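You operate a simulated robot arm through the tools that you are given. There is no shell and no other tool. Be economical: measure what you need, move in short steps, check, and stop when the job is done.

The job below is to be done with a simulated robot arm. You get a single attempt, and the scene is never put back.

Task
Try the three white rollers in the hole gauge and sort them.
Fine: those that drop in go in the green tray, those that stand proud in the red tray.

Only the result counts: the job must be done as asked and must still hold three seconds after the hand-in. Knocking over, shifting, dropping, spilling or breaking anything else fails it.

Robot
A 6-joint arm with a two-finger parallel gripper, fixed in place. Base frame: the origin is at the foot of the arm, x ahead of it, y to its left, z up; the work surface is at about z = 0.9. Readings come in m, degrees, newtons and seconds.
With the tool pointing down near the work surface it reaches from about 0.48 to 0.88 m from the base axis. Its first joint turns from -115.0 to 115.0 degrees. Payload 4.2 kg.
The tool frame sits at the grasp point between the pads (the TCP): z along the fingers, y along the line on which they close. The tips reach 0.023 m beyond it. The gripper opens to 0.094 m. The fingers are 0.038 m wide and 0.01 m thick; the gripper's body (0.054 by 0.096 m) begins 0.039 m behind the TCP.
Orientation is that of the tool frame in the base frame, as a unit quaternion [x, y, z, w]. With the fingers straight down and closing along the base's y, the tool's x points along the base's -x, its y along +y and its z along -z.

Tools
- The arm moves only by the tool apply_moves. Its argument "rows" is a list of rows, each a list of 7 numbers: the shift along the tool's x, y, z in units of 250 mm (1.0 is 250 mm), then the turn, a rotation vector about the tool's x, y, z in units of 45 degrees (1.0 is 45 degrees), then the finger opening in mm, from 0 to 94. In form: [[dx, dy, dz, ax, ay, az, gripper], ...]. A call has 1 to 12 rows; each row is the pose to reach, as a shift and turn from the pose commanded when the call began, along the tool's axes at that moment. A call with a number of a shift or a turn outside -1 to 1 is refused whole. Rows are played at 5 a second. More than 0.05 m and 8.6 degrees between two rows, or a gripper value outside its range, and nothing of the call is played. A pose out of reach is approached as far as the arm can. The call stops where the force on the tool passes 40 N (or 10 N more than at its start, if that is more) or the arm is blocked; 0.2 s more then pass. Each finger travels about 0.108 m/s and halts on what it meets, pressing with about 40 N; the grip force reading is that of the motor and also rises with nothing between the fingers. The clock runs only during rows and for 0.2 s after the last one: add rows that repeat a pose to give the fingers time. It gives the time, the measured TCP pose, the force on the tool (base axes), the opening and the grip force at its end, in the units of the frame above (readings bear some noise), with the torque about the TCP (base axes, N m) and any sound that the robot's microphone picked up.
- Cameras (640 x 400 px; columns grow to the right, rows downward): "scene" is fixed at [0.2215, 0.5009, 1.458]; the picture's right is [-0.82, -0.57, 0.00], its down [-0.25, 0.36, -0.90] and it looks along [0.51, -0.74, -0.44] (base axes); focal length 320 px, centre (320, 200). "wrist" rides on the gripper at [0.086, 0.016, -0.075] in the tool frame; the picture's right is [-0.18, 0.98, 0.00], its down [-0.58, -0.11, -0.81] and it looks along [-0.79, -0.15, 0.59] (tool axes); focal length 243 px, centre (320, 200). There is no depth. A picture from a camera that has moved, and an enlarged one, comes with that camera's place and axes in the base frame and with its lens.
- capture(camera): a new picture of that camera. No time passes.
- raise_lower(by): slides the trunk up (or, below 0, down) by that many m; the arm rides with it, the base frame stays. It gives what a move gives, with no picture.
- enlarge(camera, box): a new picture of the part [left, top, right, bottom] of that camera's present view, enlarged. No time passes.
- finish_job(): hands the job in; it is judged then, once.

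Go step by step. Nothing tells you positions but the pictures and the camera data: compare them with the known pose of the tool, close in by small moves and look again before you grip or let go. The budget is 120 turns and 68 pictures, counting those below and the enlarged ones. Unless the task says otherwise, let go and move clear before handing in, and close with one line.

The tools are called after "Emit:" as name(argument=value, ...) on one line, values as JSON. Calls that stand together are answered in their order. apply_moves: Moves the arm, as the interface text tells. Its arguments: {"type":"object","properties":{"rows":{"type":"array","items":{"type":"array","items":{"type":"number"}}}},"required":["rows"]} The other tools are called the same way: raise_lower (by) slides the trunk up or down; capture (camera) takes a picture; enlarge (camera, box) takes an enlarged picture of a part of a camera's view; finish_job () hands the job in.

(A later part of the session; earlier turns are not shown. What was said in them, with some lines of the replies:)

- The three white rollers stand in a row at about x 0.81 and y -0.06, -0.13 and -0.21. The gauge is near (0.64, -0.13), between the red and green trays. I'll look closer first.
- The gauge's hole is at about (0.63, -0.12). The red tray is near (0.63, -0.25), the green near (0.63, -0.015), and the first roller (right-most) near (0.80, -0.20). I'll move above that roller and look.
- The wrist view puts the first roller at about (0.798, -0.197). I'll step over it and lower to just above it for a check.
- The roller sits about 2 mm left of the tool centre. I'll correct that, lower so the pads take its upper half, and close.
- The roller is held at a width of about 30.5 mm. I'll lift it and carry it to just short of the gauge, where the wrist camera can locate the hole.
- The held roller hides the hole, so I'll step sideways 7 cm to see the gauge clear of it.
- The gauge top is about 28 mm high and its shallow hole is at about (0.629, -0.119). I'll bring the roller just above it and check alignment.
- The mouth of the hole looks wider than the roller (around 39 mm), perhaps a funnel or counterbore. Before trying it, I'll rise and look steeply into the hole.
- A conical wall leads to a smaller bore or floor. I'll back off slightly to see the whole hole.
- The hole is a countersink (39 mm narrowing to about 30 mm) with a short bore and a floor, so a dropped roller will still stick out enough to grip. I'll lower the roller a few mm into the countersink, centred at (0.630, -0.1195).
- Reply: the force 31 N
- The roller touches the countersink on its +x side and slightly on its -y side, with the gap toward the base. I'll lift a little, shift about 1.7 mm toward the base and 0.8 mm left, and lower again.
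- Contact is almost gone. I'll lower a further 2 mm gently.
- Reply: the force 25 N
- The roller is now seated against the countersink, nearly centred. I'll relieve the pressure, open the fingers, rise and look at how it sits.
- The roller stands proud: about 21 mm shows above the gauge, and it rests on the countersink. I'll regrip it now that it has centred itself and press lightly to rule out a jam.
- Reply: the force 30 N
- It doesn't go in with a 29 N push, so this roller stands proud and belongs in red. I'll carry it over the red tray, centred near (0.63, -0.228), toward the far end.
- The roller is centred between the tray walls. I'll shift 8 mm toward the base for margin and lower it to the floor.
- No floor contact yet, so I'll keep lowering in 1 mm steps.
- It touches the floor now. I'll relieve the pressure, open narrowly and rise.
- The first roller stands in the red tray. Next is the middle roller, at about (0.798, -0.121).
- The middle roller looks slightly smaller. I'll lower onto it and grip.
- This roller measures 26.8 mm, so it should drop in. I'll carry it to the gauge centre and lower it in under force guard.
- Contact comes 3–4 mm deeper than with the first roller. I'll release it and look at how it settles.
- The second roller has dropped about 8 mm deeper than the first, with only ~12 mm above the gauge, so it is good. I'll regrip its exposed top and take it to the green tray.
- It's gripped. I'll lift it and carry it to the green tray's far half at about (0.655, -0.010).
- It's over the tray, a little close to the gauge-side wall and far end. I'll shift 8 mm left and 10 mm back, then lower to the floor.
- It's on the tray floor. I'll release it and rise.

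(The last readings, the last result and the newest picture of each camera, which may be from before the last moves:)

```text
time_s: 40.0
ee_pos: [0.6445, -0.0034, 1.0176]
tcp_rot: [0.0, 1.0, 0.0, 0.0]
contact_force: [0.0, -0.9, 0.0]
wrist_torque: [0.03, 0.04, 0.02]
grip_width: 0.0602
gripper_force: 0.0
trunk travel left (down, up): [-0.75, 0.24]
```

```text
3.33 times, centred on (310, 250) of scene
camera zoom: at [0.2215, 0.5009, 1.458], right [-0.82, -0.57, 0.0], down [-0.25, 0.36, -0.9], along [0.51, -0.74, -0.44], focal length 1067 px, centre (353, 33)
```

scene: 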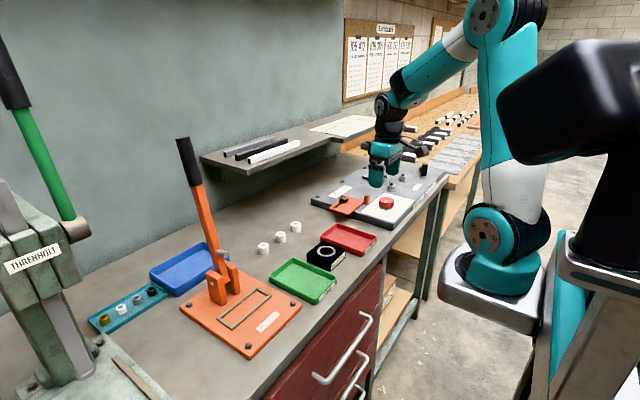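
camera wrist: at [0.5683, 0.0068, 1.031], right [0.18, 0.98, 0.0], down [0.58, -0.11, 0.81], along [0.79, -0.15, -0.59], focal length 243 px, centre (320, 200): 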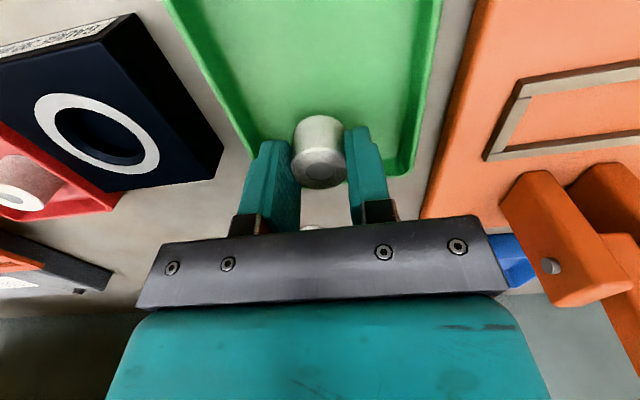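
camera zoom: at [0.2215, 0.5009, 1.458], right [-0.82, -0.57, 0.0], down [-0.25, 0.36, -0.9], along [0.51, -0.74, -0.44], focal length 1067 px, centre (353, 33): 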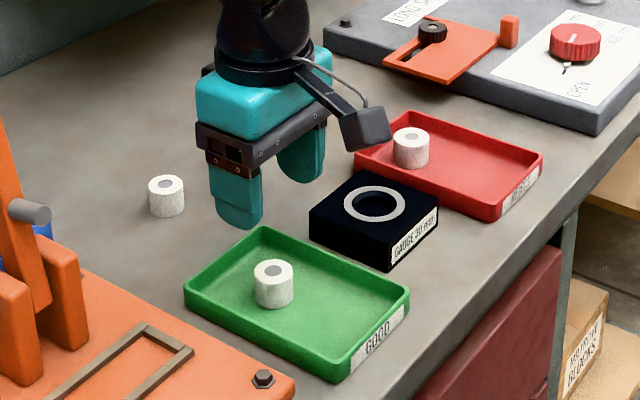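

The second roller stands in the green tray. The last roller is near (0.80, -0.048), with the orange lever not far off, so I'll approach at height and check clearance.

Emit:
apply_moves(rows=[[-0.13, -0.05, 0, 0, 0, 0, 60], [-0.26, -0.12, 0, 0, 0, 0, 60], [-0.4, -0.18, 0, 0, 0, 0, 60], [-0.52, -0.18, 0, 0, 0, 0, 60], [-0.52, -0.18, 0, 0, 0, 0, 60]])

Emit:
capture(camera="scene")

Emit:
capture(camera="wrist")

```text
time_s: 41.2
ee_pos: [0.7765, -0.0495, 1.0192]
tcp_rot: [0.001, 1.0, -0.001, 0.0]
contact_force: [-0.2, -0.7, -0.2]
wrist_torque: [0.0, -0.01, -0.01]
grip_width: 0.0599
gripper_force: 0.0
trunk travel left (down, up): [-0.75, 0.24]
```

```text
32 pictures are left
```

scene: 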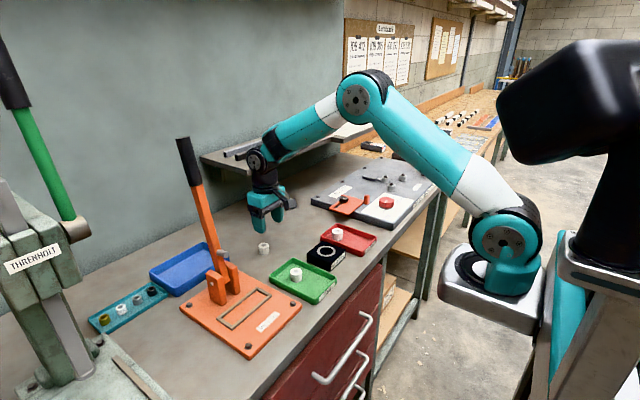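

```text
31 pictures are left
camera wrist: at [0.6881, -0.0319, 1.0935], right [0.18, 0.98, 0.0], down [0.58, -0.11, 0.81], along [0.79, -0.15, -0.59], focal length 243 px, centre (320, 200)
```

wrist: 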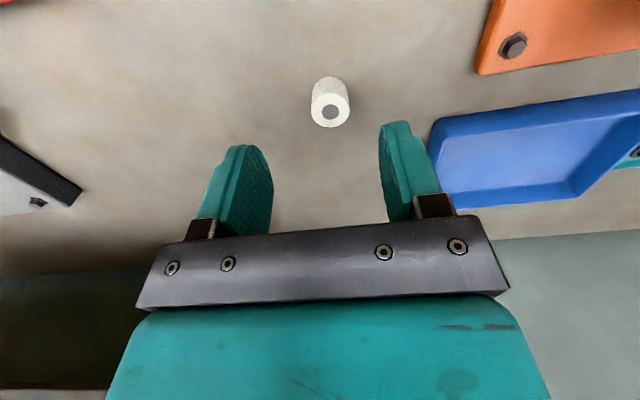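

The lever is clear. The roller is at about (0.7985, -0.045), so I'll lower over it and grip.

Emit:
apply_moves(rows=[[-0.094, 0.01, 0, 0, 0, 0, 60], [-0.094, 0.01, 0.12, 0, 0, 0, 60], [-0.094, 0.01, 0.24, 0, 0, 0, 60], [-0.094, 0.01, 0.322, 0, 0, 0, 60], [-0.094, 0.01, 0.322, 0, 0, 0, 60], [-0.094, 0.01, 0.322, 0, 0, 0, 40], [-0.094, 0.01, 0.322, 0, 0, 0, 20], [-0.094, 0.01, 0.322, 0, 0, 0, 20], [-0.094, 0.01, 0.322, 0, 0, 0, 20]])

Emit:
enlarge(camera="wrist", box=[220, 60, 420, 220])

```text
time_s: 43.2
ee_pos: [0.7978, -0.0479, 0.9381]
tcp_rot: [0.0, 1.0, 0.0, 0.001]
contact_force: [0.1, -1.2, 0.6]
wrist_torque: [0.01, 0.02, -0.02]
grip_width: 0.0269
gripper_force: 39.8
trunk travel left (down, up): [-0.75, 0.24]
```

```text
2.50 times, centred on (320, 140) of wrist
camera zoom: at [0.7115, -0.0307, 1.0125], right [0.18, 0.98, 0.0], down [0.58, -0.11, 0.81], along [0.79, -0.15, -0.59], focal length 606 px, centre (320, 350)
```

zoom: 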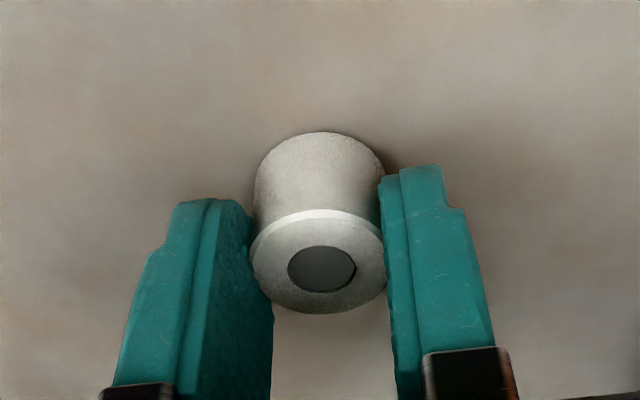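

It measures 26.9 mm, the same as the good one, but I'll still try it in the gauge.

Emit:
apply_moves(rows=[[0, 0, -0.16, 0, 0, 0, 20], [0, 0, -0.3, 0, 0, 0, 20], [0.17, -0.08, -0.3, 0, 0, 0, 20], [0.34, -0.16, -0.3, 0, 0, 0, 20], [0.51, -0.23, -0.3, 0, 0, 0, 20], [0.68, -0.298, -0.3, 0, 0, 0, 20], [0.68, -0.298, -0.3, 0, 0, 0, 20], [0.68, -0.298, -0.2, 0, 0, 0, 20], [0.68, -0.298, -0.13, 0, 0, 0, 20], [0.68, -0.298, -0.1, 0, 0, 0, 20], [0.68, -0.298, -0.084, 0, 0, 0, 20], [0.68, -0.298, -0.076, 0, 0, 0, 20]])

Emit:
enlarge(camera="wrist", box=[220, 60, 420, 220])

```text
time_s: 45.8
ee_pos: [0.628, -0.1191, 0.9565]
tcp_rot: [0.001, 1.0, -0.001, 0.0]
contact_force: [-0.2, -1.9, 7.9]
wrist_torque: [-0.19, -0.02, 0.02]
grip_width: 0.0268
gripper_force: 39.7
trunk travel left (down, up): [-0.75, 0.24]
```

```text
2.50 times, centred on (320, 140) of wrist
camera zoom: at [0.5405, -0.1028, 1.0324], right [0.19, 0.98, 0.0], down [0.58, -0.11, 0.81], along [0.79, -0.15, -0.59], focal length 606 px, centre (320, 350)
```

zoom: 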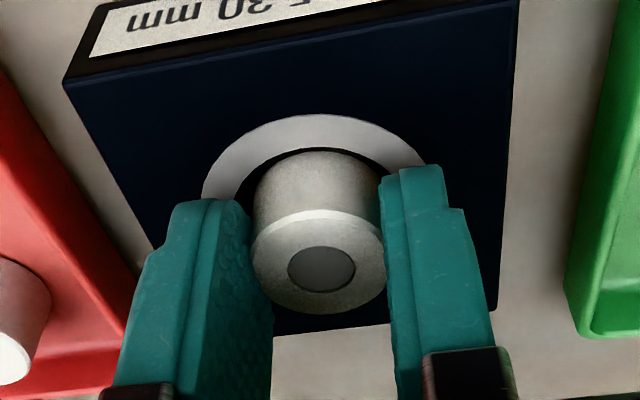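

Light contact at the same depth as the second roller. I'll release it and look.

Emit:
apply_moves(rows=[[0, 0, -0.004, 0, 0, 0, 20], [0, 0, -0.004, 0, 0, 0, 36], [0, 0, -0.004, 0, 0, 0, 56], [0, 0, -0.004, 0, 0, 0, 60], [0, 0, -0.12, 0, 0, 0, 60], [0, 0, -0.26, 0, 0, 0, 60], [0, 0, -0.26, 0, 0, 0, 60]])

Emit:
enlarge(camera="wrist", box=[220, 0, 420, 160])

Emit:
enlarge(camera="scene", box=[290, 220, 370, 280])

```text
time_s: 47.4
ee_pos: [0.6274, -0.1195, 1.0226]
tcp_rot: [0.0, 1.0, -0.001, 0.0]
contact_force: [-0.8, -0.1, 0.2]
wrist_torque: [0.01, -0.03, 0.01]
grip_width: 0.0602
gripper_force: 0.0
trunk travel left (down, up): [-0.75, 0.24]
```

```text
2.50 times, centred on (320, 80) of wrist
camera zoom: at [0.5407, -0.1028, 1.0975], right [0.18, 0.98, 0.0], down [0.58, -0.11, 0.81], along [0.79, -0.15, -0.59], focal length 606 px, centre (320, 500)
```

zoom: 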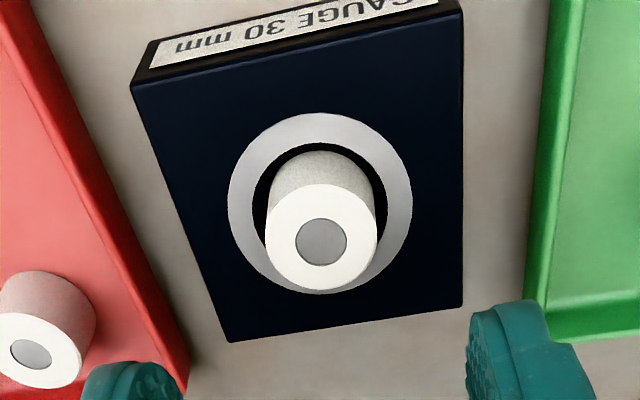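

```text
6.67 times, centred on (330, 250) of scene
camera zoom: at [0.2215, 0.5009, 1.458], right [-0.82, -0.57, 0.0], down [-0.25, 0.36, -0.9], along [0.51, -0.74, -0.44], focal length 2134 px, centre (253, -133)
```

zoom: 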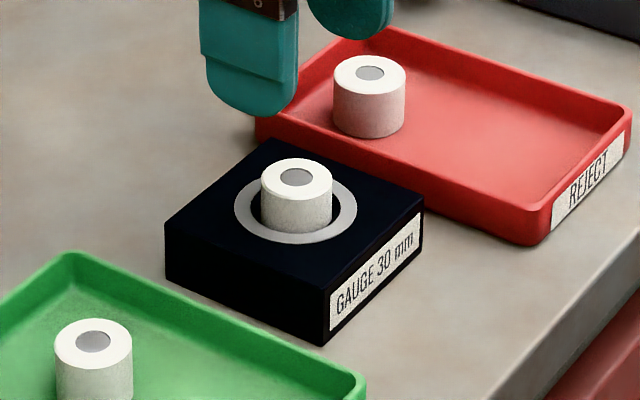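

The third roller sits as deep as the second, so it is good too. I'll regrip it.

Emit:
apply_moves(rows=[[-0.012, 0, 0.13, 0, 0, 0, 60], [-0.012, 0, 0.24, 0, 0, 0, 50], [-0.012, 0, 0.268, 0, 0, 0, 46], [-0.012, 0, 0.268, 0, 0, 0, 36], [-0.012, 0, 0.268, 0, 0, 0, 18], [-0.012, 0, 0.268, 0, 0, 0, 18], [-0.012, 0, 0.268, 0, 0, 0, 18]])

```text
time_s: 49.0
ee_pos: [0.6295, -0.1215, 0.9558]
tcp_rot: [0.0, 1.0, 0.0, 0.0]
contact_force: [0.4, -0.4, 0.2]
wrist_torque: [-0.05, -0.03, -0.02]
grip_width: 0.0269
gripper_force: 40.1
trunk travel left (down, up): [-0.75, 0.24]
```

It's held. I'll carry it to the near half of the green tray, at about (0.598, -0.002).

Emit:
apply_moves(rows=[[0, 0, -0.12, 0, 0, 0, 18], [0, 0, -0.26, 0, 0, 0, 18], [0.03, 0.15, -0.26, 0, 0, 0, 18], [0.08, 0.3, -0.26, 0, 0, 0, 18], [0.134, 0.468, -0.26, 0, 0, 0, 18], [0.134, 0.468, -0.26, 0, 0, 0, 18], [0.134, 0.468, -0.12, 0, 0, 0, 18], [0.134, 0.468, -0.012, 0, 0, 0, 18], [0.134, 0.468, -0.012, 0, 0, 0, 18]])

Emit:
capture(camera="wrist")

Emit:
enlarge(camera="scene", box=[260, 220, 360, 295])

```text
time_s: 51.0
ee_pos: [0.5969, -0.0025, 0.9567]
tcp_rot: [0.0, 1.0, 0.0, 0.0]
contact_force: [0.5, -0.2, -1.3]
wrist_torque: [0.0, 0.03, 0.01]
grip_width: 0.0267
gripper_force: 39.7
trunk travel left (down, up): [-0.75, 0.24]
```

```text
26 pictures are left
camera wrist: at [0.5093, 0.0146, 1.0332], right [0.18, 0.98, 0.0], down [0.58, -0.11, 0.81], along [0.79, -0.15, -0.59], focal length 243 px, centre (320, 200)
```

wrist: 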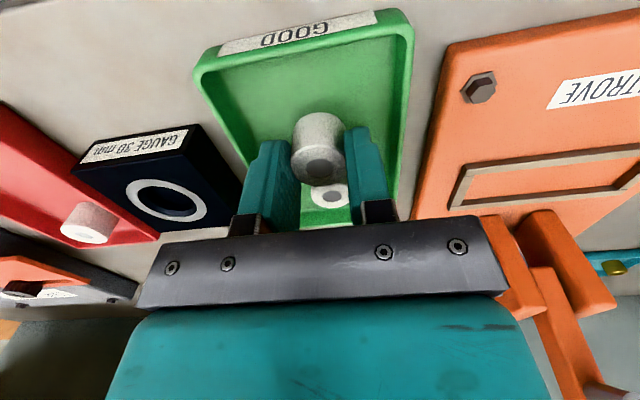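

```text
5.33 times, centred on (310, 258) of scene
camera zoom: at [0.2215, 0.5009, 1.458], right [-0.82, -0.57, 0.0], down [-0.25, 0.36, -0.9], along [0.51, -0.74, -0.44], focal length 1707 px, centre (373, -107)
```

zoom: 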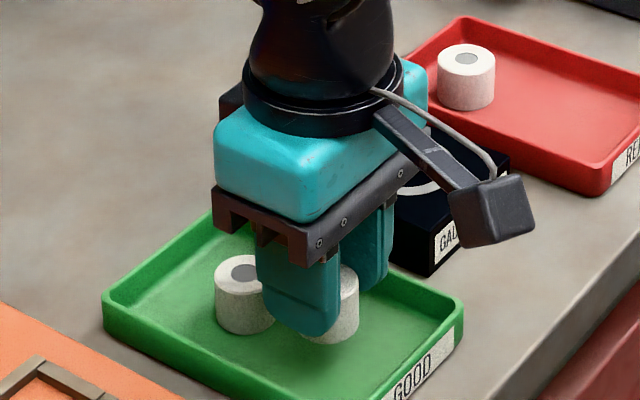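

The roller is over the tray, clear of the other one and the walls. I'll lower it to the floor.

Emit:
apply_moves(rows=[[0, 0, 0.03, 0, 0, 0, 18], [0, 0, 0.05, 0, 0, 0, 18], [0, 0, 0.06, 0, 0, 0, 18], [0, 0, 0.068, 0, 0, 0, 18], [0, 0, 0.072, 0, 0, 0, 18], [0, 0, 0.076, 0, 0, 0, 18], [0, 0, 0.076, 0, 0, 0, 18]])

```text
time_s: 52.6
ee_pos: [0.5966, -0.0032, 0.939]
tcp_rot: [0.001, 1.0, 0.001, 0.0]
contact_force: [0.3, 0.0, 0.2]
wrist_torque: [0.0, 0.0, -0.03]
grip_width: 0.027
gripper_force: 39.6
trunk travel left (down, up): [-0.75, 0.24]
```

Emit:
apply_moves(rows=[[0, 0, 0.004, 0, 0, 0, 18], [0, 0, 0.008, 0, 0, 0, 18], [0, 0, 0.012, 0, 0, 0, 18], [0, 0, 0.012, 0, 0, 0, 18]])

```text
time_s: 53.6
ee_pos: [0.5968, -0.002, 0.936]
tcp_rot: [0.001, 1.0, 0.0, 0.001]
contact_force: [1.0, 1.0, 16.1]
wrist_torque: [0.04, -0.04, -0.01]
grip_width: 0.027
gripper_force: 40.0
trunk travel left (down, up): [-0.75, 0.24]
```

It's on the floor. I'll release it and rise clear.

Emit:
apply_moves(rows=[[0, 0, -0.005, 0, 0, 0, 18], [0, 0, -0.005, 0, 0, 0, 36], [0, 0, -0.005, 0, 0, 0, 44], [0, 0, -0.005, 0, 0, 0, 44], [0, 0, -0.1, 0, 0, 0, 44], [0, 0, -0.25, 0, 0, 0, 50], [0, 0, -0.42, 0, 0, 0, 60], [0, -0.1, -0.5, 0, 0, 0, 60], [0, -0.25, -0.5, 0, 0, 0, 60], [0, -0.25, -0.5, 0, 0, 0, 60]])

Emit:
enlarge(camera="scene", box=[230, 190, 390, 310])

Emit:
capture(camera="wrist")

```text
time_s: 55.8
ee_pos: [0.5966, -0.0668, 1.0606]
tcp_rot: [0.0, 1.0, 0.0, 0.001]
contact_force: [0.3, 0.7, 0.0]
wrist_torque: [0.01, -0.01, -0.02]
grip_width: 0.0599
gripper_force: 0.1
trunk travel left (down, up): [-0.75, 0.24]
```

```text
3.33 times, centred on (310, 250) of scene
camera zoom: at [0.2215, 0.5009, 1.458], right [-0.82, -0.57, 0.0], down [-0.25, 0.36, -0.9], along [0.51, -0.74, -0.44], focal length 1067 px, centre (353, 33)
```

zoom: 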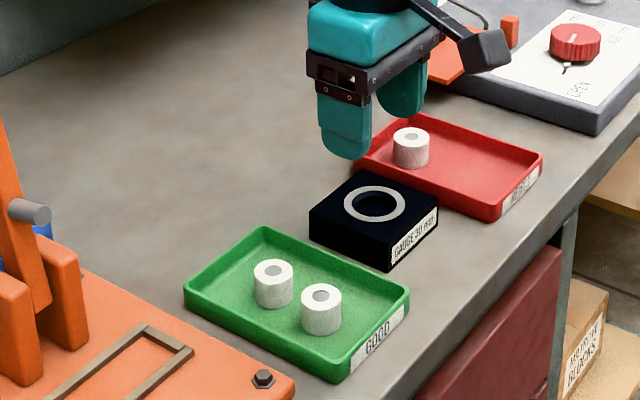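

```text
23 pictures are left
camera wrist: at [0.5094, -0.0503, 1.1356], right [0.18, 0.98, 0.0], down [0.58, -0.11, 0.81], along [0.79, -0.15, -0.59], focal length 243 px, centre (320, 200)
```

wrist: 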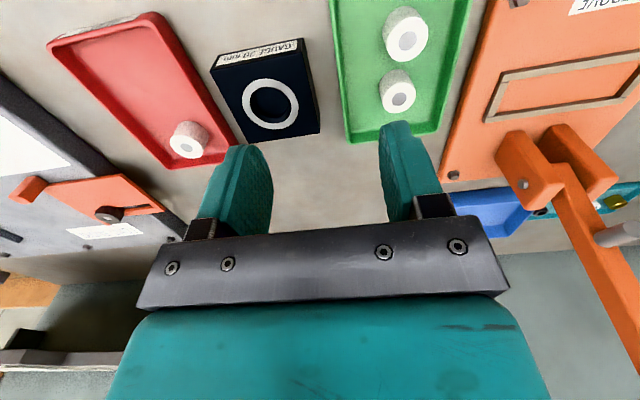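

Two rollers stand in the green tray and one in the red. The gauge and trays look unmoved and the gripper is clear, so I'm handing in.

Emit:
finish_job()

```text
The job is handed in.
```

The job is handed in: the two rollers that dropped into the gauge (about 27 mm) are in the green tray, and the one that stood proud (about 30.5 mm) is in the red tray.
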